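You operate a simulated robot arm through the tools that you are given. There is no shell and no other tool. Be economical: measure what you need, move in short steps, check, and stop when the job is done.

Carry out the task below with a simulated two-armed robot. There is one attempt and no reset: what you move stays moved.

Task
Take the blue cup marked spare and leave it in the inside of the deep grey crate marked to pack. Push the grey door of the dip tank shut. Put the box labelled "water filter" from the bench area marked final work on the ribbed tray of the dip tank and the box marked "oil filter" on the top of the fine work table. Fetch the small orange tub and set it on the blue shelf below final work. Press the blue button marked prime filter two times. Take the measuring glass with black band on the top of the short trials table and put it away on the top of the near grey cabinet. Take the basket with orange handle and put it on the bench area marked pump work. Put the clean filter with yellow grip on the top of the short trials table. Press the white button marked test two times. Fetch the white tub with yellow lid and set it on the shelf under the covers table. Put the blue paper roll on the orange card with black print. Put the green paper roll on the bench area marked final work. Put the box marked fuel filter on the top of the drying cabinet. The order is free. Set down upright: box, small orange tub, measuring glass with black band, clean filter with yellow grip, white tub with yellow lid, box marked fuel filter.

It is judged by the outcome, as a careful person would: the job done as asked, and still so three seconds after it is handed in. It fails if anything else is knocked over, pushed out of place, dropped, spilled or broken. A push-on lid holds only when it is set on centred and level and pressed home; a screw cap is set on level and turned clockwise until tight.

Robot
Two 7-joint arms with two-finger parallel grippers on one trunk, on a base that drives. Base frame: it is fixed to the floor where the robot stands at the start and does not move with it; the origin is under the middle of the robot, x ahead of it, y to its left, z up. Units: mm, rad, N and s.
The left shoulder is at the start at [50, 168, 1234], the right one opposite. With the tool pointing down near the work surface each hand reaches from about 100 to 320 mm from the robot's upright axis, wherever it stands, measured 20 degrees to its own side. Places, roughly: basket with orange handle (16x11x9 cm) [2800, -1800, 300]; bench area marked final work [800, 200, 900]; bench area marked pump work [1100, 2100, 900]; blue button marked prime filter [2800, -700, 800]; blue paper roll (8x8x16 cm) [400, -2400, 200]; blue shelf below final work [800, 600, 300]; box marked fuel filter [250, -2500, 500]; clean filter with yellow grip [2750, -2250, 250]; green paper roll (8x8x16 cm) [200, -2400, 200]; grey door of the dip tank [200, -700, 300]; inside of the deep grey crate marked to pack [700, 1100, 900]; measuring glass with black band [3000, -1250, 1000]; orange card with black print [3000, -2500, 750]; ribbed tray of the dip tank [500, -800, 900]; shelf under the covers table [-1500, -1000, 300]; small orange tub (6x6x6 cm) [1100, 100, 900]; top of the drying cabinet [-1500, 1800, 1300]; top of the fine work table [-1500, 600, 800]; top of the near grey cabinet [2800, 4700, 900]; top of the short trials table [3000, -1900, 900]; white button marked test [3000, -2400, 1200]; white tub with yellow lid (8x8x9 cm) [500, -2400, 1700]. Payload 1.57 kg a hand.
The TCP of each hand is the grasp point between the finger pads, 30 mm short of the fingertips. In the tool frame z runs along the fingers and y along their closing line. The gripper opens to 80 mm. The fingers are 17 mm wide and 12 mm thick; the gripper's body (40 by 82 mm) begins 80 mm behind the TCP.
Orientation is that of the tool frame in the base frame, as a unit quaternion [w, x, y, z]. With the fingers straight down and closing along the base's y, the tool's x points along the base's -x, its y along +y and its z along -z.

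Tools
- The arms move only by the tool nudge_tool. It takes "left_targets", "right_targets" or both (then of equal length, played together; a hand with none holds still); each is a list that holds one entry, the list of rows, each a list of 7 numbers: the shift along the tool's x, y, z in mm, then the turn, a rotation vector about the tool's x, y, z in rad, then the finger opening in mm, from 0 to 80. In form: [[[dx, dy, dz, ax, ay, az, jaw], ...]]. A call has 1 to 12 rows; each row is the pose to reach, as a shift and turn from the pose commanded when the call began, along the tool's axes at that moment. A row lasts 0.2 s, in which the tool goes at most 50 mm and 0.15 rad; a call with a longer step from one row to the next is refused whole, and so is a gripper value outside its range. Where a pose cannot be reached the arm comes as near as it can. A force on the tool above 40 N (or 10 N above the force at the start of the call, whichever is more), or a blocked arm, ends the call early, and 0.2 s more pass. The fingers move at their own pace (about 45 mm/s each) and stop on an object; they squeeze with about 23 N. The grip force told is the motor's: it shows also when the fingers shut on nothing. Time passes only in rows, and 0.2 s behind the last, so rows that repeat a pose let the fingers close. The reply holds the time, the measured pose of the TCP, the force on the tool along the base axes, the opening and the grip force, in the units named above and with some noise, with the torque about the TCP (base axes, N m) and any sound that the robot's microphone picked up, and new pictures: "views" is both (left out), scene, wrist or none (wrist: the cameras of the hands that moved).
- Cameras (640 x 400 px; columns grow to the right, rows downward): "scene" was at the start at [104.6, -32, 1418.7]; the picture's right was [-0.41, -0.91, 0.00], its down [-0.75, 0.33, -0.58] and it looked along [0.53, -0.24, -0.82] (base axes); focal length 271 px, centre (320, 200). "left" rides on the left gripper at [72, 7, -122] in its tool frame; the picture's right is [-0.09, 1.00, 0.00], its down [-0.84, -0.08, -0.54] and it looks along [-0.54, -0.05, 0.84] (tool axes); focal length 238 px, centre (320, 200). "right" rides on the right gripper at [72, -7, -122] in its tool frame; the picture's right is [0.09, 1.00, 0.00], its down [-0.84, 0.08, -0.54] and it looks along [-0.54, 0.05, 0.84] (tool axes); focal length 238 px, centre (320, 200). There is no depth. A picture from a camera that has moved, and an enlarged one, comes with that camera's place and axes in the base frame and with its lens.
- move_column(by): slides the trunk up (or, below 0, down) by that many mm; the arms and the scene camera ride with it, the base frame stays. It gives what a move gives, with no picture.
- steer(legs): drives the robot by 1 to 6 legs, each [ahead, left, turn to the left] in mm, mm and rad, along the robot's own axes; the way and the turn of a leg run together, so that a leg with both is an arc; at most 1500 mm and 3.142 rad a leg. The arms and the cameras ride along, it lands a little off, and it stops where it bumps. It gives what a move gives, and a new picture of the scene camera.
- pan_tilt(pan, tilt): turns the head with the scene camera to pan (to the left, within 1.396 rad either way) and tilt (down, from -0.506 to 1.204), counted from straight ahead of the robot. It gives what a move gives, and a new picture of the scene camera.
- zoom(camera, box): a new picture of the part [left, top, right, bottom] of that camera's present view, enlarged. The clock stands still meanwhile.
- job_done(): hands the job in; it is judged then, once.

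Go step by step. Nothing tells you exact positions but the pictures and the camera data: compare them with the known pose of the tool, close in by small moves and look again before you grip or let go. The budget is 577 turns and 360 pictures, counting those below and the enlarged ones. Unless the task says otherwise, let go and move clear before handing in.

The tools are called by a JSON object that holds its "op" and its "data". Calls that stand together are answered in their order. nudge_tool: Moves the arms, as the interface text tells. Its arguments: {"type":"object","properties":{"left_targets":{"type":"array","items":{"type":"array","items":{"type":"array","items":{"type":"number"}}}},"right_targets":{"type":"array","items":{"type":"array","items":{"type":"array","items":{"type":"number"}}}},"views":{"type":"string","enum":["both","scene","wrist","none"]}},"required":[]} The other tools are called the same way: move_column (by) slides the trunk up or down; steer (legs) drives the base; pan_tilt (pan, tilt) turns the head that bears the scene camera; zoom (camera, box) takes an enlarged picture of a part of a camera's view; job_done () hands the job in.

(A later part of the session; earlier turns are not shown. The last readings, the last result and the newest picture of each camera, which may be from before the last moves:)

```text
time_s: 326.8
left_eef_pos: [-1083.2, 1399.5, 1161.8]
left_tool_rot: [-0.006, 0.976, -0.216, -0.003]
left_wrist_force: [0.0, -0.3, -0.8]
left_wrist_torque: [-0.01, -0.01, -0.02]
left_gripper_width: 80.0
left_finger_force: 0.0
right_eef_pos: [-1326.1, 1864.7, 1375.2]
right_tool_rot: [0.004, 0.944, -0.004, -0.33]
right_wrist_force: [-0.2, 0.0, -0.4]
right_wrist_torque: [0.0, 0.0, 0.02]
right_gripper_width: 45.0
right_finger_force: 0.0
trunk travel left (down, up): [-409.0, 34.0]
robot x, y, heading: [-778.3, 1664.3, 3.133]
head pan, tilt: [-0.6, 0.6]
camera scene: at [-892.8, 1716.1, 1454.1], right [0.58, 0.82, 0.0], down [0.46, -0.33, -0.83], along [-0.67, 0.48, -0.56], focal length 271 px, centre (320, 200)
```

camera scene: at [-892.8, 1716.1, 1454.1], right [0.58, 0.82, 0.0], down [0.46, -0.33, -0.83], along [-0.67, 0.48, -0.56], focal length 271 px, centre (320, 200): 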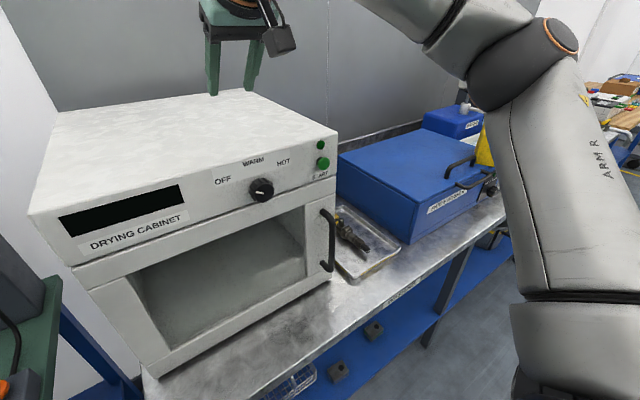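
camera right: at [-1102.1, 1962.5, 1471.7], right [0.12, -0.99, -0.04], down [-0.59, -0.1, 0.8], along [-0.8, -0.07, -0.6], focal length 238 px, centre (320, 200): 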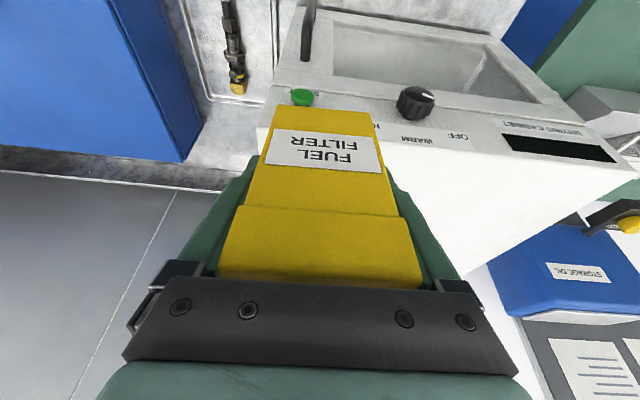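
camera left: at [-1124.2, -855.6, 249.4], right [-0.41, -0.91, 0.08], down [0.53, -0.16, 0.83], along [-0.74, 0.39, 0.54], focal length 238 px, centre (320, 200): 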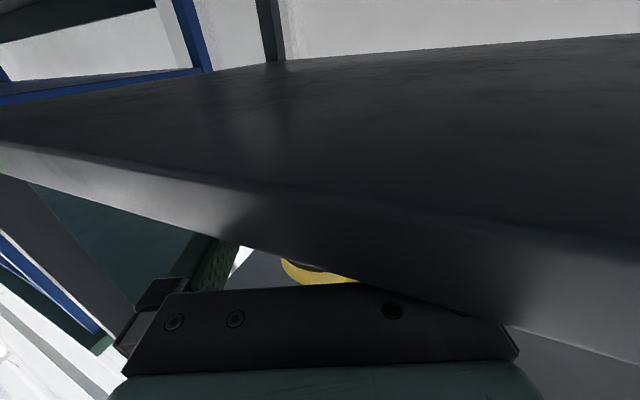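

The yellow box is beyond the blue case. Retract the right arm to see.

{"op": "nudge_tool", "data": {"right_targets": [[[10, 0, -45, 0, 0.1, 0, 80], [20, 0, -90, 0, 0.2, 0, 80], [40, 0, -130, 0, 0.32, 0, 80], [70, 0, -160, 0, 0.45, 0, 80], [100, 0, -190, 0, 0.58, 0, 80], [130, 0, -210, 0, 0.66, 0, 80]]], "views": "none"}}

{"op": "steer", "data": {"legs": [[-250, 0, 0], [0, -600, 0]]}}

{"op": "pan_tilt", "data": {"pan": 0.0, "tilt": 0.6}}

```text
time_s: 328.2
left_eef_pos: [-1082.9, 1398.3, 1161.7]
left_tool_rot: [-0.006, 0.977, -0.215, -0.003]
left_wrist_force: [0.0, -0.3, 0.2]
left_wrist_torque: [0.0, 0.0, 0.0]
left_gripper_width: 79.8
left_finger_force: 0.0
right_eef_pos: [-1078.9, 1873.0, 1416.7]
right_tool_rot: [0.006, 1.0, -0.004, -0.007]
right_wrist_force: [0.2, 0.7, 0.2]
right_wrist_torque: [0.01, 0.0, 0.05]
right_gripper_width: 79.9
right_finger_force: 0.1
right hand out of reach, approached as far as the arm can: row 1, 2, 3, 4, 5, 6
trunk travel left (down, up): [-409.0, 34.0]
robot x, y, heading: [-776.1, 1665.0, 3.126]
head pan, tilt: [-0.6, 0.6]
```

```text
time_s: 333.0
left_eef_pos: [-829.3, 1992.8, 1162.7]
left_tool_rot: [-0.006, 0.977, -0.215, -0.003]
left_wrist_force: [0.6, 0.2, 0.7]
left_wrist_torque: [-0.02, -0.02, 0.01]
left_gripper_width: 79.8
left_finger_force: 0.0
right_eef_pos: [-824.6, 2468.6, 1416.7]
right_tool_rot: [0.006, 1.0, -0.003, -0.008]
right_wrist_force: [0.2, 1.1, -0.6]
right_wrist_torque: [-0.01, 0.0, 0.01]
right_gripper_width: 80.0
right_finger_force: 0.2
trunk travel left (down, up): [-409.0, 34.0]
robot x, y, heading: [-523.6, 2261.1, 3.128]
head pan, tilt: [-0.6, 0.6]
camera scene: at [-638.3, 2310.3, 1454.0], right [0.58, 0.82, 0.0], down [0.46, -0.33, -0.82], along [-0.67, 0.48, -0.57], focal length 271 px, centre (320, 200)
```

scene: 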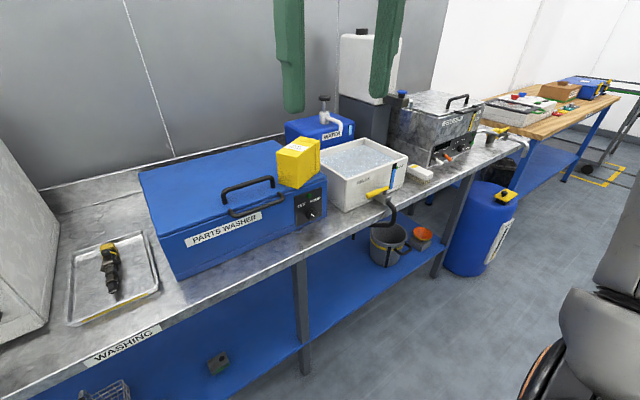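

```text
time_s: 334.0
left_eef_pos: [-826.9, 1992.1, 1161.5]
left_tool_rot: [-0.006, 0.977, -0.215, -0.003]
left_wrist_force: [-0.1, 0.2, 0.7]
left_wrist_torque: [-0.02, -0.02, -0.02]
left_gripper_width: 80.0
left_finger_force: 0.1
right_eef_pos: [-826.2, 2466.9, 1416.6]
right_tool_rot: [0.007, 1.0, -0.002, -0.007]
right_wrist_force: [0.0, -0.1, 0.1]
right_wrist_torque: [-0.04, 0.0, -0.01]
right_gripper_width: 79.8
right_finger_force: 0.2
trunk travel left (down, up): [-409.0, 34.0]
robot x, y, heading: [-528.9, 2261.5, 3.128]
head pan, tilt: [0.0, 0.6]
camera scene: at [-654.4, 2260.3, 1454.0], right [0.01, 1.0, 0.0], down [0.56, -0.01, -0.83], along [-0.82, 0.01, -0.56], focal length 271 px, centre (320, 200)
```

scene: 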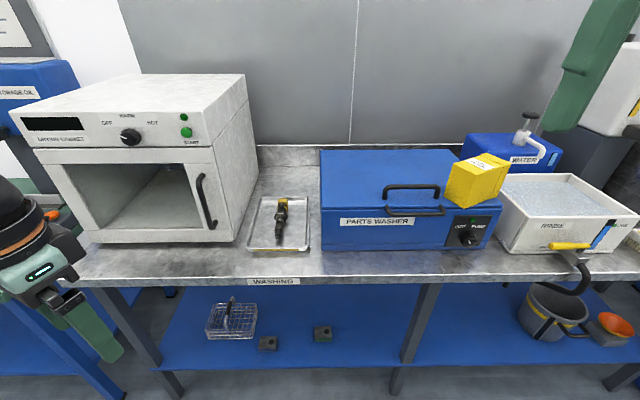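

The box landed on the parts washer's right end; nothing else appears disturbed. Zoom in on it.

{"op": "zoom", "data": {"camera": "scene", "box": [420, 120, 580, 270]}}

```text
2.67 times, centred on (500, 195) of scene
camera zoom: at [-654.4, 2260.3, 1454.0], right [0.01, 1.0, 0.0], down [0.56, -0.01, -0.83], along [-0.82, 0.01, -0.56], focal length 724 px, centre (-160, 213)
```

zoom: 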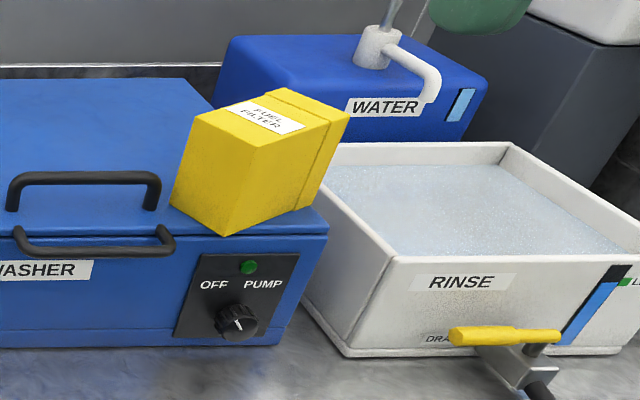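

The box lies on its side, label face up, lid towards (+y). I'll grip it from above with the left hand and later tilt it upright. Position the robot at an angle to it.

{"op": "steer", "data": {"legs": [[0, -210, 0], [240, 0, 0], [0, 0, -0.6]]}}

```text
time_s: 338.7
left_eef_pos: [-1169.2, 2424.7, 1162.1]
left_tool_rot: [-0.006, 0.868, -0.497, 0.0]
left_wrist_force: [0.2, -0.1, 0.6]
left_wrist_torque: [0.02, 0.02, -0.03]
left_gripper_width: 79.8
left_finger_force: 0.0
right_eef_pos: [-897.3, 2813.6, 1416.5]
right_tool_rot: [0.003, 0.954, -0.301, -0.01]
right_wrist_force: [0.4, 0.3, 0.4]
right_wrist_torque: [0.01, -0.02, -0.01]
right_gripper_width: 79.9
right_finger_force: 0.1
trunk travel left (down, up): [-409.0, 34.0]
robot x, y, heading: [-768.1, 2476.3, 2.521]
head pan, tilt: [0.0, 0.6]
camera scene: at [-872.5, 2544.5, 1454.0], right [0.58, 0.81, 0.0], down [0.46, -0.33, -0.83], along [-0.67, 0.48, -0.56], focal length 271 px, centre (320, 200)
```

scene: 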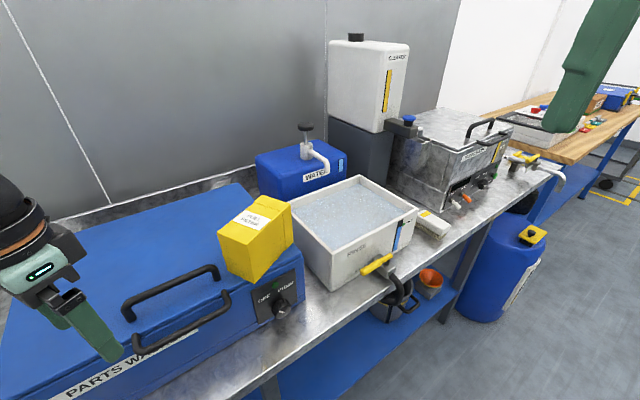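

Raise the left hand and bring it above the box for a look from its camera.

{"op": "nudge_tool", "data": {"left_targets": [[[0, 0, -48, 0, 0, 0, 80], [-10, 0, -96, 0, 0, 0, 80], [-54, -11, -100, 0, 0, 0, 80], [-98, -22, -100, 0, 0, 0, 80], [-142, -33, -100, 0, 0, 0, 80], [-186, -44, -100, 0, 0, 0, 80], [-230, -53, -100, 0, 0, 0, 80]]], "views": "wrist"}}

```text
time_s: 340.3
left_eef_pos: [-1224.6, 2591.3, 1262.3]
left_tool_rot: [-0.007, 0.869, -0.495, -0.001]
left_wrist_force: [-0.7, 0.1, 0.5]
left_wrist_torque: [-0.01, -0.02, 0.02]
left_gripper_width: 80.3
left_finger_force: 0.0
left hand out of reach, approached as far as the arm can: row 6, 7
right_eef_pos: [-895.5, 2813.6, 1416.1]
right_tool_rot: [0.004, 0.954, -0.301, -0.009]
right_wrist_force: [-0.6, -0.4, -0.4]
right_wrist_torque: [0.04, 0.0, -0.02]
right_gripper_width: 80.0
right_finger_force: 0.0
trunk travel left (down, up): [-409.0, 34.0]
robot x, y, heading: [-764.2, 2473.0, 2.527]
head pan, tilt: [0.0, 0.6]
camera left: at [-1195.1, 2525.2, 1383.2], right [-0.9, -0.43, -0.01], down [-0.36, 0.75, 0.55], along [-0.23, 0.5, -0.84], focal length 238 px, centre (320, 200)
```

left: 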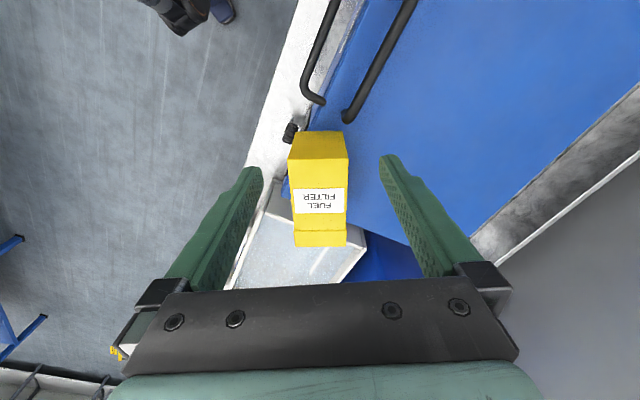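

Good view: box lies along the hand's direction, top at z≈1132, its bottom end nearest. Lower and align above it.

{"op": "nudge_tool", "data": {"left_targets": [[[-10, 4, 40, 0, 0, 0.05, 80], [-25, 9, 85, 0, 0, 0.095, 80], [-25, 9, 85, 0, 0, 0.095, 80]]], "views": "wrist"}}

```text
time_s: 341.1
left_eef_pos: [-1245.0, 2610.6, 1175.8]
left_tool_rot: [-0.007, 0.843, -0.538, -0.002]
left_wrist_force: [-0.8, 0.2, -0.9]
left_wrist_torque: [-0.01, -0.02, -0.02]
left_gripper_width: 79.7
left_finger_force: 0.0
right_eef_pos: [-896.4, 2812.6, 1417.7]
right_tool_rot: [0.004, 0.954, -0.3, -0.01]
right_wrist_force: [0.3, 0.7, 0.5]
right_wrist_torque: [0.0, 0.02, 0.01]
right_gripper_width: 80.0
right_finger_force: 0.0
trunk travel left (down, up): [-409.0, 34.0]
robot x, y, heading: [-766.9, 2473.2, 2.525]
head pan, tilt: [0.0, 0.6]
camera left: at [-1223.0, 2541.3, 1297.1], right [-0.94, -0.34, -0.01], down [-0.29, 0.78, 0.55], along [-0.18, 0.52, -0.83], focal length 238 px, centre (320, 200)
```

left: 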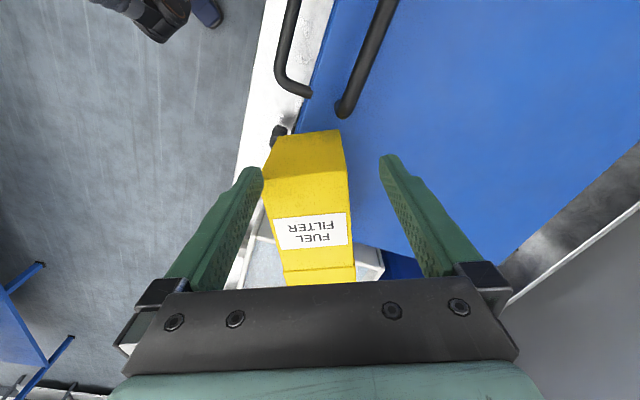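

Aligned in yaw. Move 60 mm forward and 11 mm right, then down around the box.

{"op": "nudge_tool", "data": {"left_targets": [[[-30, -6, 0, 0, 0, 0, 80], [-61, -11, 0, 0, 0, 0, 80], [-61, -11, 20, 0, 0, 0, 80]]], "views": "wrist"}}

```text
time_s: 341.9
left_eef_pos: [-1249.0, 2616.6, 1171.8]
left_tool_rot: [-0.015, 0.843, -0.538, -0.007]
left_wrist_force: [4.1, -7.5, 19.4]
left_wrist_torque: [0.15, -0.88, -0.28]
left_gripper_width: 80.0
left_finger_force: 0.0
left hand out of reach, approached as far as the arm can: row 1, 2, 3
right_eef_pos: [-896.8, 2814.4, 1417.1]
right_tool_rot: [0.003, 0.954, -0.3, -0.009]
right_wrist_force: [-1.0, 0.3, 0.0]
right_wrist_torque: [-0.05, -0.03, 0.0]
right_gripper_width: 80.0
right_finger_force: 0.0
trunk travel left (down, up): [-409.0, 34.0]
robot x, y, heading: [-769.5, 2472.7, 2.524]
head pan, tilt: [0.0, 0.6]
stopped in row 3 (left hand): the force on the tool passed its limit (the readings are from after the stop); the commanded pose is now the measured one
camera left: at [-1228.0, 2545.6, 1291.1], right [-0.94, -0.34, -0.01], down [-0.28, 0.77, 0.57], along [-0.18, 0.54, -0.82], focal length 238 px, centre (320, 200)
```

left: 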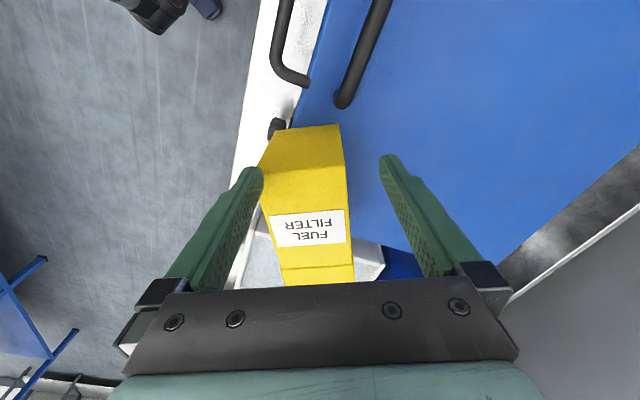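

The arm is at its inner limit; lift 15 mm and shift the base instead.

{"op": "nudge_tool", "data": {"left_targets": [[[0, 0, -12, 0, 0, 0, 80], [0, 0, -18, -0.007, 0.014, 0, 80]]], "views": "none"}}

{"op": "steer", "data": {"legs": [[42, -36, 0]]}}

{"op": "zoom", "data": {"camera": "left", "box": [0, 0, 640, 400]}}

```text
time_s: 342.5
left_eef_pos: [-1251.1, 2612.7, 1184.8]
left_tool_rot: [-0.008, 0.844, -0.537, -0.003]
left_wrist_force: [0.1, 0.3, 0.4]
left_wrist_torque: [0.0, 0.01, -0.02]
left_gripper_width: 80.2
left_finger_force: 0.1
left hand out of reach, approached as far as the arm can: row 2
right_eef_pos: [-896.4, 2814.5, 1415.6]
right_tool_rot: [0.004, 0.954, -0.3, -0.009]
right_wrist_force: [-0.1, 0.2, 0.5]
right_wrist_torque: [0.04, 0.01, -0.01]
right_gripper_width: 79.9
right_finger_force: 0.0
trunk travel left (down, up): [-409.0, 34.0]
robot x, y, heading: [-763.8, 2473.6, 2.525]
head pan, tilt: [0.0, 0.6]
```

```text
time_s: 343.4
left_eef_pos: [-1265.7, 2666.6, 1184.2]
left_tool_rot: [-0.007, 0.843, -0.538, -0.003]
left_wrist_force: [-0.4, 0.2, 0.5]
left_wrist_torque: [-0.05, -0.02, 0.01]
left_gripper_width: 79.9
left_finger_force: 0.1
right_eef_pos: [-910.8, 2868.9, 1416.4]
right_tool_rot: [0.005, 0.954, -0.3, -0.009]
right_wrist_force: [-0.1, 0.3, 0.0]
right_wrist_torque: [-0.06, 0.02, 0.04]
right_gripper_width: 80.0
right_finger_force: 0.0
trunk travel left (down, up): [-409.0, 34.0]
robot x, y, heading: [-781.8, 2528.9, 2.523]
head pan, tilt: [0.0, 0.6]
camera scene: at [-887.1, 2599.3, 1453.9], right [0.58, 0.81, 0.0], down [0.46, -0.33, -0.82], along [-0.67, 0.48, -0.57], focal length 271 px, centre (320, 200)
```

scene: 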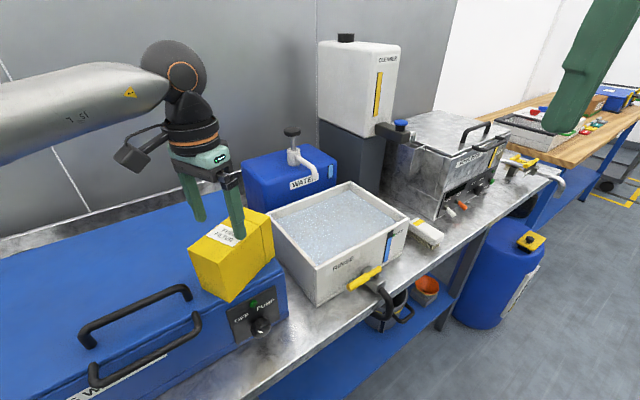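

```text
1.00 times, centred on (320, 200) of left
camera zoom: at [-1243.0, 2598.1, 1306.1], right [-0.94, -0.34, -0.01], down [-0.28, 0.78, 0.55], along [-0.18, 0.52, -0.83], focal length 238 px, centre (320, 200)
```

zoom: 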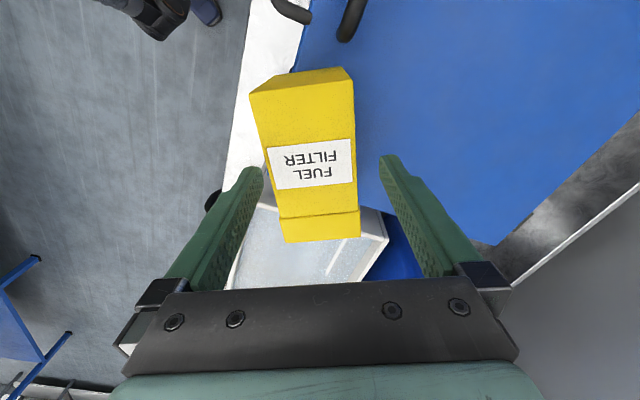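

Well placed: 6 mm lateral correction, then descend and close.

{"op": "nudge_tool", "data": {"left_targets": [[[0, -6, 0, 0, 0, 0, 80], [0, -6, 25, 0, 0, 0, 80], [0, -6, 55, 0, 0, 0, 80], [0, -6, 82, 0, 0, 0, 80], [0, -6, 82, 0, 0, 0, 80]]], "views": "wrist"}}

```text
time_s: 344.6
left_eef_pos: [-1260.3, 2671.5, 1102.1]
left_tool_rot: [-0.007, 0.844, -0.537, -0.004]
left_wrist_force: [0.2, 0.5, -0.5]
left_wrist_torque: [0.0, 0.0, -0.01]
left_gripper_width: 79.7
left_finger_force: 0.1
right_eef_pos: [-911.0, 2867.2, 1418.2]
right_tool_rot: [0.003, 0.954, -0.299, -0.009]
right_wrist_force: [-0.8, -0.9, 0.0]
right_wrist_torque: [-0.02, 0.0, 0.02]
right_gripper_width: 80.2
right_finger_force: 0.0
trunk travel left (down, up): [-409.0, 34.0]
robot x, y, heading: [-780.6, 2523.2, 2.52]
head pan, tilt: [0.0, 0.6]
camera left: at [-1236.9, 2601.3, 1223.4], right [-0.94, -0.34, -0.01], down [-0.28, 0.78, 0.55], along [-0.18, 0.52, -0.83], focal length 238 px, centre (320, 200)
```

left: 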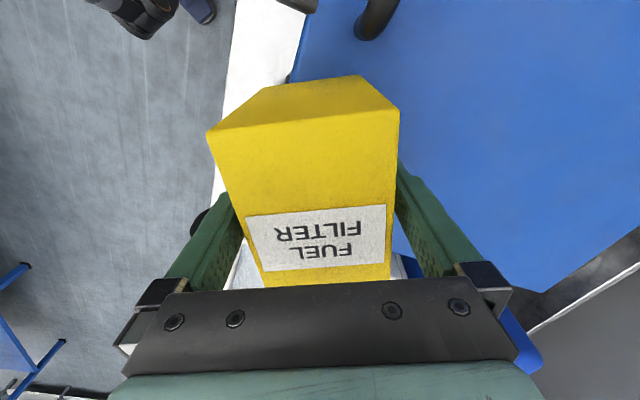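

Straddling. Close and lift.

{"op": "nudge_tool", "data": {"left_targets": [[[0, 0, 0, 0, 0, 0, 60], [0, 0, 0, 0, 0, 0, 45], [0, 0, 0, 0, 0, 0, 45], [0, 0, -30, 0, 0, 0, 45], [0, 0, -70, 0, 0, 0, 45], [0, 0, -110, 0, 0, 0, 45]]], "views": "wrist"}}

```text
time_s: 346.0
left_eef_pos: [-1260.9, 2662.7, 1201.6]
left_tool_rot: [-0.007, 0.843, -0.538, -0.003]
left_wrist_force: [0.7, -0.7, -2.5]
left_wrist_torque: [-0.05, 0.01, 0.0]
left_gripper_width: 68.4
left_finger_force: 23.0
left hand out of reach, approached as far as the arm can: row 6
right_eef_pos: [-909.9, 2866.7, 1416.5]
right_tool_rot: [0.003, 0.954, -0.3, -0.01]
right_wrist_force: [0.1, -0.1, -0.3]
right_wrist_torque: [0.01, 0.02, -0.02]
right_gripper_width: 80.0
right_finger_force: 0.1
trunk travel left (down, up): [-409.0, 34.0]
robot x, y, heading: [-777.7, 2521.3, 2.527]
head pan, tilt: [0.0, 0.6]
camera left: at [-1238.0, 2593.9, 1322.5], right [-0.94, -0.34, -0.01], down [-0.28, 0.78, 0.55], along [-0.18, 0.52, -0.83], focal length 238 px, centre (320, 200)
```

left: 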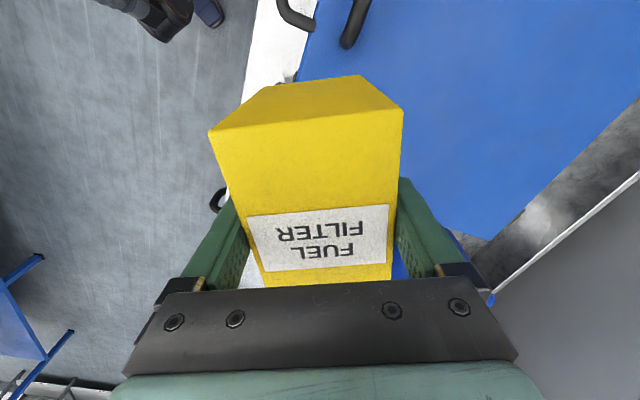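

Box secured. Back away from the table, then pitch the hand forward to bring the box upright.

{"op": "steer", "data": {"legs": [[-380, 0, 0]]}}

{"op": "nudge_tool", "data": {"left_targets": [[[40, 10, -10, 0, 0, 0, 45], [80, 20, -20, 0, 0, 0, 45], [120, 30, -20, 0, 0, 0, 45], [150, 40, -20, 0, 0, 0, 45]]], "views": "none"}}

{"op": "nudge_tool", "data": {"left_targets": [[[0, 0, -25, 0, -0.143, 0, 45], [0, 0, -50, 0, -0.286, 0, 45], [0, 0, -75, 0, -0.429, 0, 45], [0, 0, -100, 0, -0.571, 0, 45], [0, 0, -125, 0, -0.714, 0, 45], [0, 0, -150, 0, -0.857, 0, 45], [0, 0, -175, 0, -1.0, 0, 45], [0, 0, -200, 0, -1.142, 0, 45], [0, 0, -225, 0, -1.285, 0, 45], [0, 0, -250, 0, -1.428, 0, 45], [0, 0, -275, 0, -1.571, 0, 45]]], "views": "scene"}}

```text
time_s: 348.4
left_eef_pos: [-954.1, 2447.6, 1199.8]
left_tool_rot: [-0.008, 0.842, -0.539, -0.003]
left_wrist_force: [0.5, -0.4, -2.4]
left_wrist_torque: [0.02, 0.02, -0.01]
left_gripper_width: 67.7
left_finger_force: 23.5
right_eef_pos: [-604.1, 2648.5, 1416.2]
right_tool_rot: [0.004, 0.953, -0.304, -0.009]
right_wrist_force: [0.1, 0.4, -0.6]
right_wrist_torque: [0.0, 0.02, 0.03]
right_gripper_width: 80.0
right_finger_force: 0.0
trunk travel left (down, up): [-409.0, 34.0]
robot x, y, heading: [-474.2, 2306.7, 2.52]
head pan, tilt: [0.0, 0.6]
camera scene: at [-580.7, 2379.9, 1454.0], right [0.58, 0.81, 0.0], down [0.46, -0.33, -0.83], along [-0.67, 0.48, -0.56], focal length 271 px, centre (320, 200)
```

scene: 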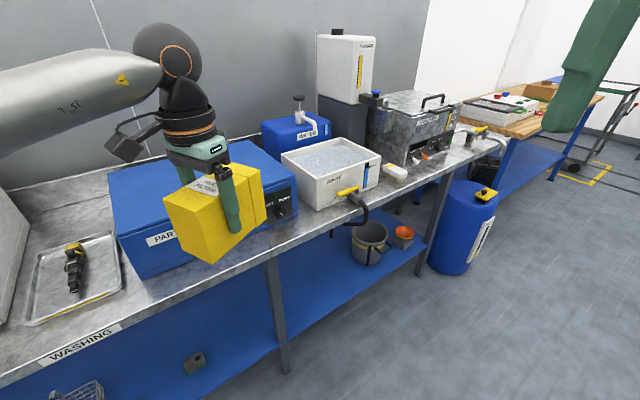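

```text
time_s: 349.4
left_eef_pos: [-928.7, 2292.9, 1217.1]
left_tool_rot: [-0.009, 0.842, -0.54, -0.003]
left_wrist_force: [0.8, -0.5, -1.6]
left_wrist_torque: [-0.02, -0.02, 0.0]
left_gripper_width: 68.0
left_finger_force: 23.1
right_eef_pos: [-603.6, 2647.9, 1417.1]
right_tool_rot: [0.003, 0.953, -0.304, -0.009]
right_wrist_force: [-0.1, 0.2, -0.1]
right_wrist_torque: [-0.03, -0.03, -0.03]
right_gripper_width: 80.1
right_finger_force: 0.0
trunk travel left (down, up): [-409.0, 34.0]
robot x, y, heading: [-470.7, 2307.6, 2.519]
head pan, tilt: [0.0, 0.6]
```

```text
time_s: 351.8
left_eef_pos: [-929.7, 2290.3, 1492.5]
left_tool_rot: [0.388, -0.592, 0.375, 0.598]
left_wrist_force: [1.0, -0.2, -2.0]
left_wrist_torque: [-0.04, -0.02, -0.01]
left_gripper_width: 68.0
left_finger_force: 22.6
right_eef_pos: [-604.6, 2648.6, 1416.4]
right_tool_rot: [0.004, 0.953, -0.303, -0.008]
right_wrist_force: [-0.2, 0.7, -0.1]
right_wrist_torque: [-0.02, 0.0, 0.04]
right_gripper_width: 80.0
right_finger_force: 0.1
trunk travel left (down, up): [-409.0, 34.0]
robot x, y, heading: [-475.1, 2308.2, 2.516]
head pan, tilt: [0.0, 0.6]
camera scene: at [-581.1, 2380.0, 1454.0], right [0.58, 0.81, 0.0], down [0.46, -0.33, -0.82], along [-0.67, 0.48, -0.57], focal length 271 px, centre (320, 200)
```

scene: 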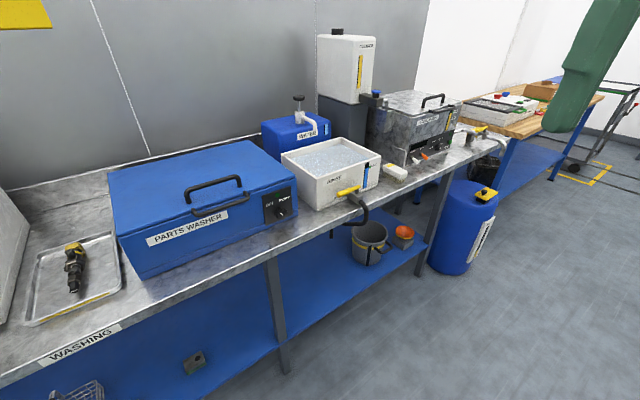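

Box is upright in the left hand. Drive back in front of the drying cabinet with the hand held high.

{"op": "steer", "data": {"legs": [[0, 0, 0.62], [0, 240, 0], [290, 0, 0]]}}

{"op": "pan_tilt", "data": {"pan": 0.5, "tilt": 0.2}}

```text
time_s: 356.9
left_eef_pos: [-1120.7, 1785.3, 1492.8]
left_tool_rot: [0.183, -0.681, 0.174, 0.687]
left_wrist_force: [0.2, 0.4, -2.7]
left_wrist_torque: [-0.02, 0.0, -0.03]
left_gripper_width: 68.2
left_finger_force: 23.6
right_eef_pos: [-1068.6, 2266.9, 1416.2]
right_tool_rot: [0.006, 1.0, 0.006, -0.007]
right_wrist_force: [-0.4, 0.0, -0.1]
right_wrist_torque: [-0.05, -0.04, 0.0]
right_gripper_width: 80.1
right_finger_force: 0.0
trunk travel left (down, up): [-409.0, 34.0]
robot x, y, heading: [-763.2, 2067.2, -3.134]
head pan, tilt: [0.0, 0.6]
camera scene: at [-893.7, 2063.9, 1453.9], right [-0.01, 1.0, 0.0], down [0.57, 0.0, -0.82], along [-0.82, 0.0, -0.57], focal length 271 px, centre (320, 200)
```

scene: 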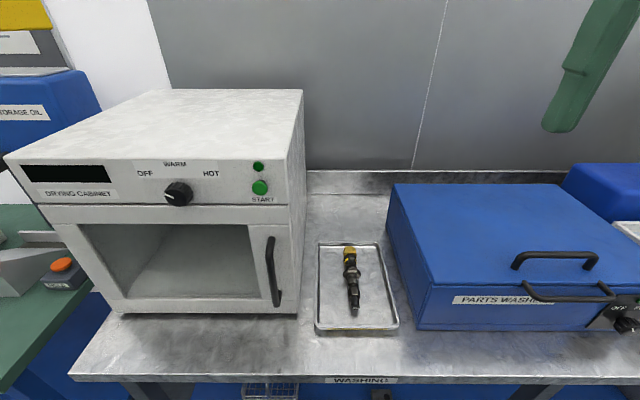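

```text
time_s: 357.8
left_eef_pos: [-1120.3, 1785.2, 1493.5]
left_tool_rot: [0.183, -0.681, 0.175, 0.688]
left_wrist_force: [-0.5, 0.0, -2.0]
left_wrist_torque: [-0.02, 0.01, 0.01]
left_gripper_width: 68.2
left_finger_force: 23.2
right_eef_pos: [-1067.5, 2266.6, 1415.7]
right_tool_rot: [0.006, 1.0, 0.007, -0.007]
right_wrist_force: [-0.7, 0.8, -0.9]
right_wrist_torque: [-0.02, -0.01, 0.01]
right_gripper_width: 80.0
right_finger_force: 0.1
trunk travel left (down, up): [-409.0, 34.0]
robot x, y, heading: [-763.4, 2068.8, -3.138]
head pan, tilt: [0.499, 0.201]
camera scene: at [-886.4, 2019.4, 1490.7], right [-0.48, 0.88, 0.0], down [0.18, 0.1, -0.98], along [-0.86, -0.47, -0.2], focal length 271 px, centre (320, 200)
```

scene: 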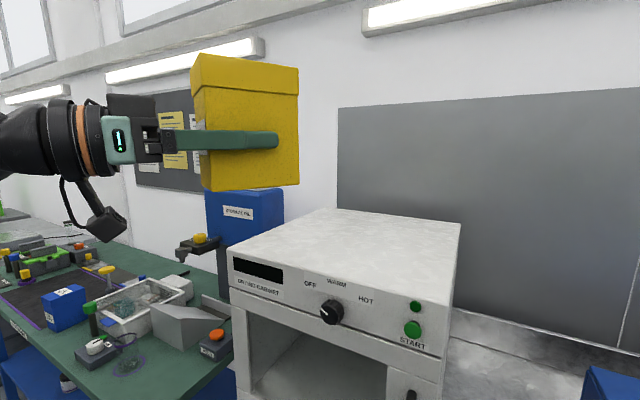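

Box is upright. Extend it over the cabinet top.

{"op": "nudge_tool", "data": {"left_targets": [[[0, 20, 38, 0, 0, 0, 45], [0, 40, 76, 0, 0, 0, 45], [0, 60, 114, 0, 0, 0, 45], [0, 80, 152, 0, 0, 0, 45], [0, 88, 168, 0, 0, 0, 45], [40, 88, 168, 0, 0, 0, 45], [80, 88, 168, 0, 0, 0, 45]]], "views": "scene"}}

```text
time_s: 359.4
left_eef_pos: [-1310.0, 1793.9, 1412.8]
left_tool_rot: [0.184, -0.68, 0.174, 0.688]
left_wrist_force: [-1.4, -0.6, -3.8]
left_wrist_torque: [0.02, -0.01, -0.05]
left_gripper_width: 68.1
left_finger_force: 22.9
right_eef_pos: [-1069.4, 2268.2, 1416.7]
right_tool_rot: [0.006, 1.0, 0.007, -0.007]
right_wrist_force: [0.3, -0.3, 0.5]
right_wrist_torque: [0.02, -0.05, 0.01]
right_gripper_width: 80.0
right_finger_force: 0.0
trunk travel left (down, up): [-409.0, 34.0]
robot x, y, heading: [-758.4, 2069.4, -3.134]
head pan, tilt: [0.499, 0.201]
camera scene: at [-887.4, 2019.0, 1490.6], right [-0.48, 0.88, 0.0], down [0.18, 0.1, -0.98], along [-0.86, -0.47, -0.2], focal length 271 px, centre (320, 200)
```

scene: 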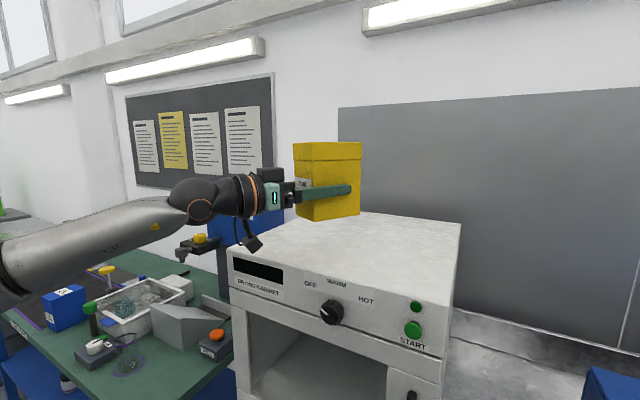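

Lower gently, easing 12 mm back so the wrist camera stays in front of the cabinet.

{"op": "nudge_tool", "data": {"left_targets": [[[30, -6, -10, 0, 0, 0, 45], [60, -6, -10, 0, 0, 0, 45], [72, -6, -10, 0, 0, 0, 45], [78, -6, -10, 0, 0, 0, 45], [84, -6, -10, 0, 0, 0, 45], [90, -6, -10, 0, 0, 0, 45], [96, -6, -10, 0, 0, 0, 45]]], "views": "scene"}}

```text
time_s: 361.0
left_eef_pos: [-1296.8, 1795.1, 1324.9]
left_tool_rot: [0.183, -0.676, 0.175, 0.692]
left_wrist_force: [-3.9, -3.9, 24.9]
left_wrist_torque: [-0.49, -0.07, -0.35]
left_gripper_width: 67.7
left_finger_force: 23.0
right_eef_pos: [-1065.1, 2268.1, 1416.1]
right_tool_rot: [0.005, 1.0, 0.007, -0.008]
right_wrist_force: [0.7, 0.3, -1.2]
right_wrist_torque: [-0.02, 0.01, 0.03]
right_gripper_width: 80.1
right_finger_force: 0.0
trunk travel left (down, up): [-409.0, 34.0]
robot x, y, heading: [-764.1, 2067.3, -3.134]
head pan, tilt: [0.499, 0.201]
camera scene: at [-884.4, 2020.2, 1491.3], right [-0.48, 0.88, 0.0], down [0.17, 0.1, -0.98], along [-0.86, -0.47, -0.2], focal length 271 px, centre (320, 200)
```

scene: 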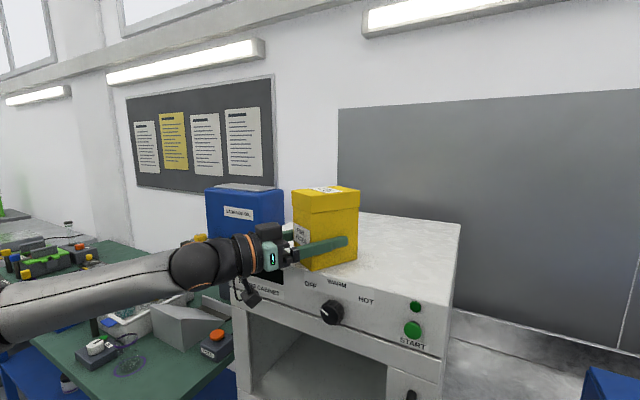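

Box stands on the cabinet top. Ease, open, and withdraw straight back.

{"op": "nudge_tool", "data": {"left_targets": [[[-8, 0, 0, 0, 0, 0, 45], [-8, 0, 0, 0, 0, 0, 74], [-8, 0, 0, 0, 0, 0, 80], [-8, 0, 0, 0, 0, 0, 80], [-8, 0, -35, 0, 0, 0, 80], [-8, 0, -75, 0, 0, 0, 80], [-8, 0, -115, 0, 0, 0, 80], [-8, 0, -150, 0, 0, 0, 80]]], "views": "scene"}}

```text
time_s: 362.8
left_eef_pos: [-1165.6, 1721.7, 1322.8]
left_tool_rot: [0.184, -0.68, 0.175, 0.688]
left_wrist_force: [0.2, 0.3, -0.7]
left_wrist_torque: [0.01, 0.0, 0.03]
left_gripper_width: 80.0
left_finger_force: 0.1
right_eef_pos: [-1068.3, 2269.1, 1416.6]
right_tool_rot: [0.006, 1.0, 0.007, -0.008]
right_wrist_force: [-0.2, 0.6, 0.5]
right_wrist_torque: [-0.01, -0.01, -0.01]
right_gripper_width: 80.0
right_finger_force: 0.0
trunk travel left (down, up): [-409.0, 34.0]
robot x, y, heading: [-761.0, 2065.6, -3.135]
head pan, tilt: [0.499, 0.201]
camera scene: at [-886.0, 2020.3, 1490.8], right [-0.48, 0.88, 0.0], down [0.17, 0.1, -0.98], along [-0.86, -0.47, -0.2], focal length 271 px, centre (320, 200)
```

scene: 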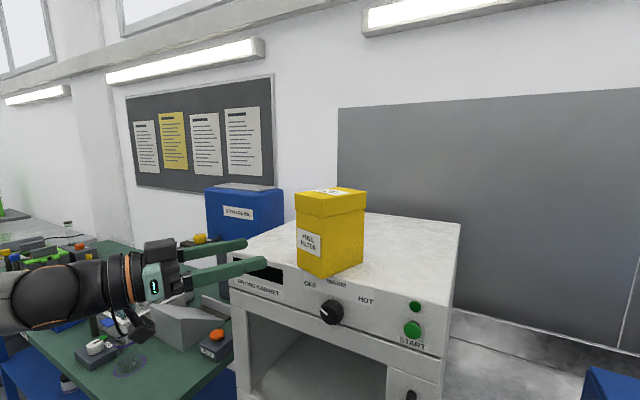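

Fuel filter box stands upright on the drying cabinet. Back off and return the left hand to a neutral downward pose, then drive to the rack for the paper rolls.

{"op": "steer", "data": {"legs": [[-400, 0, 0]]}}

{"op": "nudge_tool", "data": {"left_targets": [[[15, 0, -10, 0, 0.143, 0, 80], [30, 0, -20, 0, 0.286, 0, 80], [45, 0, -30, 0, 0.429, 0, 80], [60, 0, -40, 0, 0.571, 0, 80], [75, 0, -50, 0, 0.714, 0, 80], [90, 0, -60, 0, 0.857, 0, 80], [105, 0, -70, 0, 1.0, 0, 80], [120, 0, -80, 0, 1.142, 0, 80], [135, 0, -90, 0, 1.285, 0, 80], [150, 0, -100, 0, 1.428, 0, 80], [160, 0, -100, 0, 1.571, 0, 80]]], "right_targets": [[[0, 0, 25, 0, 0, 0, 80], [0, 0, 50, 0, 0, 0, 80], [0, 0, 75, 0, 0, 0, 80], [0, 0, 100, 0, 0, 0, 80], [0, 0, 125, 0, 0, 0, 80], [0, 0, 150, 0, 0, 0, 80], [0, 0, 175, 0, 0, 0, 80], [0, 0, 200, 0, 0, 0, 80], [0, 0, 225, 0, 0, 0, 80], [0, 0, 240, 0, 0, 0, 80], [0, 0, 250, 0, 0, 0, 80]]], "views": "none"}}

{"op": "steer", "data": {"legs": [[0, 1450, 0], [0, 1450, 0], [0, 560, 0], [0, 0, 1.571], [0, 850, 0]]}}

```text
time_s: 365.3
left_eef_pos: [-769.8, 1726.2, 1322.3]
left_tool_rot: [0.188, -0.679, 0.179, 0.687]
left_wrist_force: [0.0, -0.2, 0.1]
left_wrist_torque: [-0.05, -0.01, 0.03]
left_gripper_width: 80.0
left_finger_force: 0.1
right_eef_pos: [-666.5, 2272.3, 1417.0]
right_tool_rot: [0.006, 1.0, 0.002, -0.007]
right_wrist_force: [-0.1, 0.1, 0.2]
right_wrist_torque: [0.01, 0.01, -0.02]
right_gripper_width: 80.1
right_finger_force: 0.1
trunk travel left (down, up): [-409.0, 34.0]
robot x, y, heading: [-365.9, 2068.8, 3.137]
head pan, tilt: [0.499, 0.201]
camera scene: at [-487.3, 2020.8, 1490.8], right [-0.47, 0.88, 0.0], down [0.18, 0.09, -0.98], along [-0.86, -0.46, -0.2], focal length 271 px, centre (320, 200)
```

scene: 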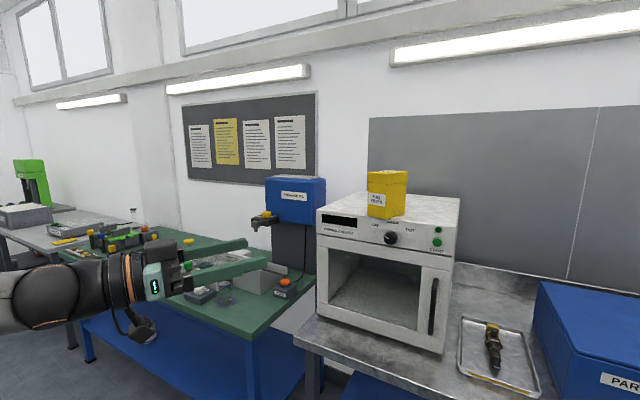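

```text
time_s: 367.7
left_eef_pos: [-712.3, 1607.9, 1032.6]
left_tool_rot: [-0.114, 0.968, -0.19, -0.119]
left_wrist_force: [1.7, 0.8, 0.3]
left_wrist_torque: [-0.02, 0.12, 0.03]
left_gripper_width: 80.1
left_finger_force: 0.0
left hand out of reach, approached as far as the arm can: row 5, 6, 7, 8, 9, 10, 11
right_eef_pos: [-667.4, 2266.6, 1169.3]
right_tool_rot: [0.006, 1.0, 0.002, -0.01]
right_wrist_force: [0.5, -0.1, 0.3]
right_wrist_torque: [0.04, 0.1, 0.0]
right_gripper_width: 79.7
right_finger_force: 0.0
trunk travel left (down, up): [-409.0, 34.0]
robot x, y, heading: [-364.8, 2066.8, 3.14]
head pan, tilt: [0.499, 0.201]
```

```text
time_s: 392.4
left_eef_pos: [988.6, -1711.5, 1030.4]
left_tool_rot: [0.004, 0.817, 0.554, -0.163]
left_wrist_force: [0.7, -0.2, -0.2]
left_wrist_torque: [0.0, 0.02, 0.0]
left_gripper_width: 80.0
left_finger_force: 0.0
right_eef_pos: [330.5, -1671.7, 1167.2]
right_tool_rot: [0.009, 0.704, 0.71, 0.0]
right_wrist_force: [0.4, 0.0, 0.4]
right_wrist_torque: [0.0, 0.01, 0.0]
right_gripper_width: 80.1
right_finger_force: 0.1
trunk travel left (down, up): [-409.0, 34.0]
robot x, y, heading: [529.8, -1366.7, -1.567]
head pan, tilt: [0.499, 0.201]
camera scene: at [572.9, -1488.5, 1490.8], right [-0.88, -0.48, 0.0], down [-0.1, 0.17, -0.98], along [0.47, -0.86, -0.2], focal length 271 px, centre (320, 200)
```

scene: 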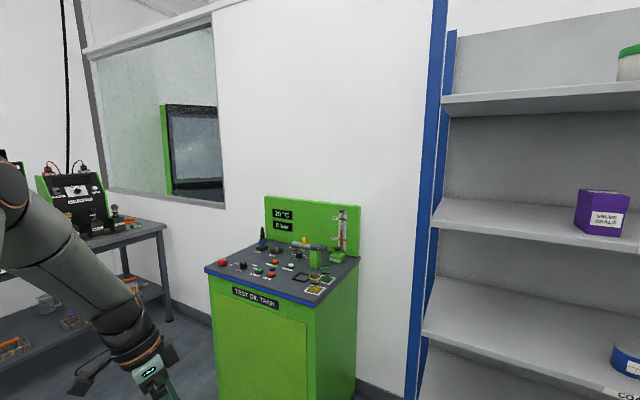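

Straighten the left arm first, then move to the rack in front of the rolls and lower the trunk.

{"op": "nudge_tool", "data": {"left_targets": [[[-14, -39, -9, -0.033, 0.034, -0.054, 80], [-27, -77, -17, -0.065, 0.069, -0.108, 80], [-41, -116, -26, -0.098, 0.103, -0.162, 80], [-54, -154, -35, -0.13, 0.137, -0.216, 80], [-68, -193, -44, -0.163, 0.171, -0.27, 80], [-81, -231, -52, -0.195, 0.206, -0.324, 80], [-95, -270, -61, -0.228, 0.24, -0.378, 80]]], "views": "none"}}

{"op": "steer", "data": {"legs": [[0, -110, 0], [500, 0, 0]]}}

{"op": "move_column", "data": {"by": -408}}

{"op": "pan_tilt", "data": {"pan": -0.3, "tilt": 0.9}}

```text
time_s: 394.2
left_eef_pos: [831.5, -1820.4, 1170.0]
left_tool_rot: [0.348, 0.756, 0.553, -0.041]
left_wrist_force: [0.3, -0.9, -0.1]
left_wrist_torque: [-0.02, -0.04, -0.01]
left_gripper_width: 79.9
left_finger_force: 0.1
left hand out of reach, approached as far as the arm can: row 1, 2, 3, 4, 5, 6
right_eef_pos: [329.5, -1670.9, 1166.9]
right_tool_rot: [0.01, 0.704, 0.71, 0.0]
right_wrist_force: [-0.7, -0.6, 0.4]
right_wrist_torque: [-0.04, -0.01, 0.02]
right_gripper_width: 80.1
right_finger_force: 0.1
trunk travel left (down, up): [-409.0, 34.0]
robot x, y, heading: [526.0, -1363.8, -1.564]
head pan, tilt: [0.499, 0.201]
stopped in row 7 (left hand): the arm was blocked; the commanded pose is now the measured one
```

```text
time_s: 398.0
left_eef_pos: [719.9, -2309.3, 1168.7]
left_tool_rot: [0.343, 0.759, 0.552, -0.038]
left_wrist_force: [-2.2, 18.5, 13.8]
left_wrist_torque: [0.46, 0.48, -0.48]
left_gripper_width: 77.7
left_finger_force: 0.0
right_eef_pos: [219.5, -2164.8, 1167.9]
right_tool_rot: [0.012, 0.703, 0.711, -0.002]
right_wrist_force: [-0.2, 0.5, -0.1]
right_wrist_torque: [0.0, 0.01, 0.01]
right_gripper_width: 79.9
right_finger_force: 0.1
trunk travel left (down, up): [-409.0, 34.0]
robot x, y, heading: [420.2, -1858.9, -1.569]
head pan, tilt: [0.499, 0.201]
stopped in leg 2: the force on the tool passed its limit (the readings are from after the stop); the commanded pose is now the measured one
camera scene: at [461.2, -1980.3, 1491.3], right [-0.88, -0.48, 0.0], down [-0.09, 0.17, -0.98], along [0.47, -0.86, -0.2], focal length 271 px, centre (320, 200)
```

scene: 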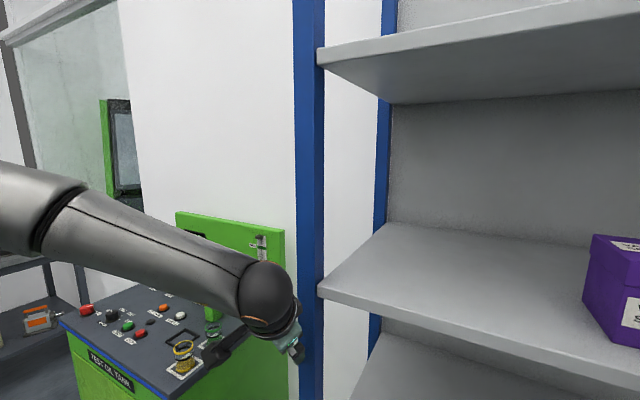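

```text
refused: -408 is not a number from -400 to 400
```

```text
time_s: 399.2
left_eef_pos: [720.1, -2309.5, 1167.9]
left_tool_rot: [0.344, 0.758, 0.552, -0.038]
left_wrist_force: [-2.9, 23.9, 19.0]
left_wrist_torque: [0.62, 0.57, -0.76]
left_gripper_width: 77.6
left_finger_force: 0.0
right_eef_pos: [219.0, -2164.1, 1168.8]
right_tool_rot: [0.013, 0.704, 0.71, -0.002]
right_wrist_force: [-0.5, -0.1, 0.2]
right_wrist_torque: [0.04, 0.02, 0.0]
right_gripper_width: 80.2
right_finger_force: 0.2
trunk travel left (down, up): [-409.0, 34.0]
robot x, y, heading: [420.9, -1860.5, -1.571]
head pan, tilt: [-0.3, 0.901]
camera scene: at [394.0, -1970.0, 1429.8], right [-0.96, 0.29, 0.0], down [0.23, 0.75, -0.62], along [-0.18, -0.6, -0.78], focal length 271 px, centre (320, 200)
```

scene: 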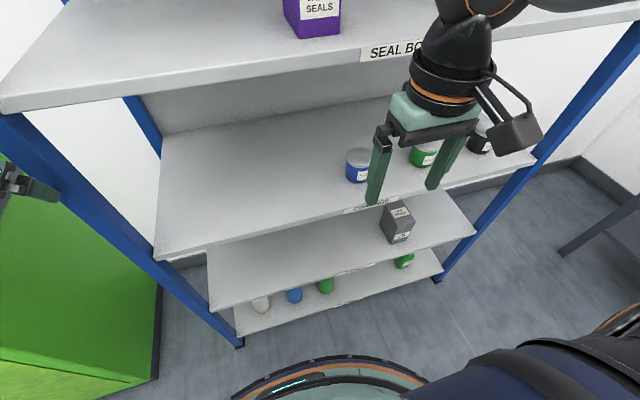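

The left hand touched the rack post. Back off, then untangle the left arm.

{"op": "steer", "data": {"legs": [[-450, 0, 0]]}}

{"op": "pan_tilt", "data": {"pan": 0.6, "tilt": 0.7}}

```text
time_s: 401.9
left_eef_pos: [719.3, -1871.2, 1165.8]
left_tool_rot: [0.341, 0.761, 0.551, -0.037]
left_wrist_force: [-1.0, -0.6, -0.4]
left_wrist_torque: [-0.02, 0.0, 0.0]
left_gripper_width: 79.9
left_finger_force: 0.1
right_eef_pos: [218.7, -1726.2, 1167.2]
right_tool_rot: [0.01, 0.706, 0.708, -0.001]
right_wrist_force: [-0.7, -0.1, -0.2]
right_wrist_torque: [-0.01, 0.0, 0.01]
right_gripper_width: 80.1
right_finger_force: 0.0
trunk travel left (down, up): [-409.0, 34.0]
robot x, y, heading: [418.9, -1416.9, -1.574]
head pan, tilt: [-0.3, 0.901]
camera scene: at [395.7, -1532.0, 1429.3], right [-0.95, 0.3, 0.0], down [0.23, 0.75, -0.62], along [-0.19, -0.59, -0.78], focal length 271 px, centre (320, 200)
```

scene: 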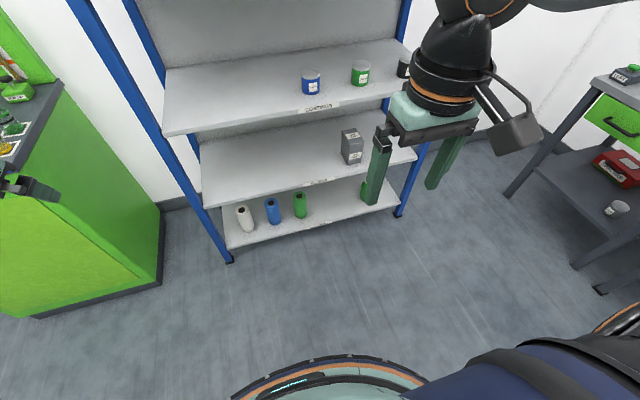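

```text
time_s: 403.1
left_eef_pos: [719.4, -1872.9, 1165.3]
left_tool_rot: [0.341, 0.761, 0.55, -0.039]
left_wrist_force: [1.4, 0.2, 0.2]
left_wrist_torque: [0.05, 0.02, -0.03]
left_gripper_width: 80.1
left_finger_force: 0.0
right_eef_pos: [218.5, -1724.8, 1166.8]
right_tool_rot: [0.009, 0.705, 0.709, -0.001]
right_wrist_force: [-0.7, -0.4, -0.1]
right_wrist_torque: [0.0, 0.0, 0.0]
right_gripper_width: 79.9
right_finger_force: 0.0
trunk travel left (down, up): [-409.0, 34.0]
robot x, y, heading: [420.0, -1416.8, -1.571]
head pan, tilt: [0.6, 0.7]
camera scene: at [466.0, -1530.8, 1445.3], right [-0.83, -0.56, 0.0], down [-0.36, 0.53, -0.76], along [0.43, -0.63, -0.64], focal length 271 px, centre (320, 200)
```

scene: 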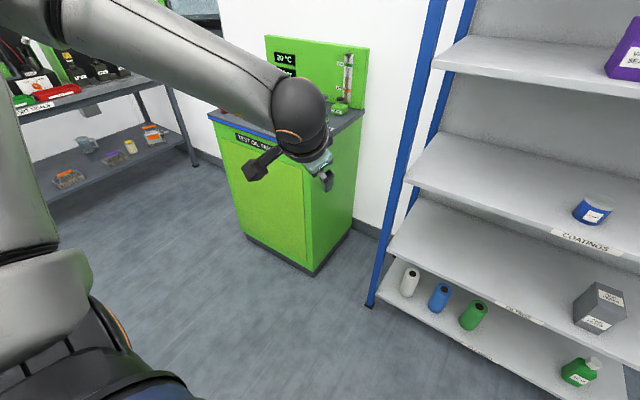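

Rotate the left hand back to pointing straight down near the body.

{"op": "nudge_tool", "data": {"left_targets": [[[7, -17, -15, 0.073, 0.092, -0.051, 80], [14, -34, -29, 0.146, 0.184, -0.102, 80], [21, -51, -44, 0.219, 0.275, -0.153, 80], [28, -68, -59, 0.292, 0.367, -0.203, 80], [35, -85, -73, 0.365, 0.459, -0.254, 80], [42, -102, -88, 0.438, 0.551, -0.305, 80], [42, -102, -88, 0.438, 0.551, -0.305, 80]]], "views": "scene"}}

```text
time_s: 404.7
left_eef_pos: [619.3, -1771.8, 1166.4]
left_tool_rot: [0.0, 0.707, 0.708, 0.0]
left_wrist_force: [0.3, 0.1, 0.3]
left_wrist_torque: [0.0, 0.0, -0.03]
left_gripper_width: 79.9
left_finger_force: 0.0
right_eef_pos: [219.5, -1723.9, 1167.6]
right_tool_rot: [0.01, 0.706, 0.708, -0.002]
right_wrist_force: [0.9, 0.7, -0.4]
right_wrist_torque: [0.02, -0.03, 0.02]
right_gripper_width: 79.8
right_finger_force: 0.1
trunk travel left (down, up): [-409.0, 34.0]
robot x, y, heading: [422.1, -1418.2, -1.573]
head pan, tilt: [0.6, 0.7]
camera scene: at [466.0, -1530.7, 1445.4], right [-0.83, -0.56, 0.0], down [-0.36, 0.53, -0.76], along [0.43, -0.63, -0.64], focal length 271 px, centre (320, 200)
```

scene: 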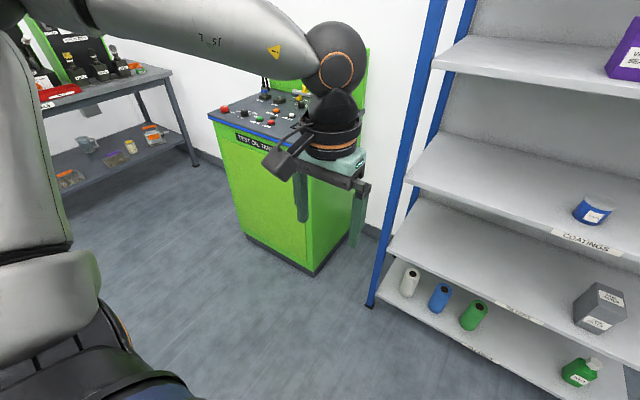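

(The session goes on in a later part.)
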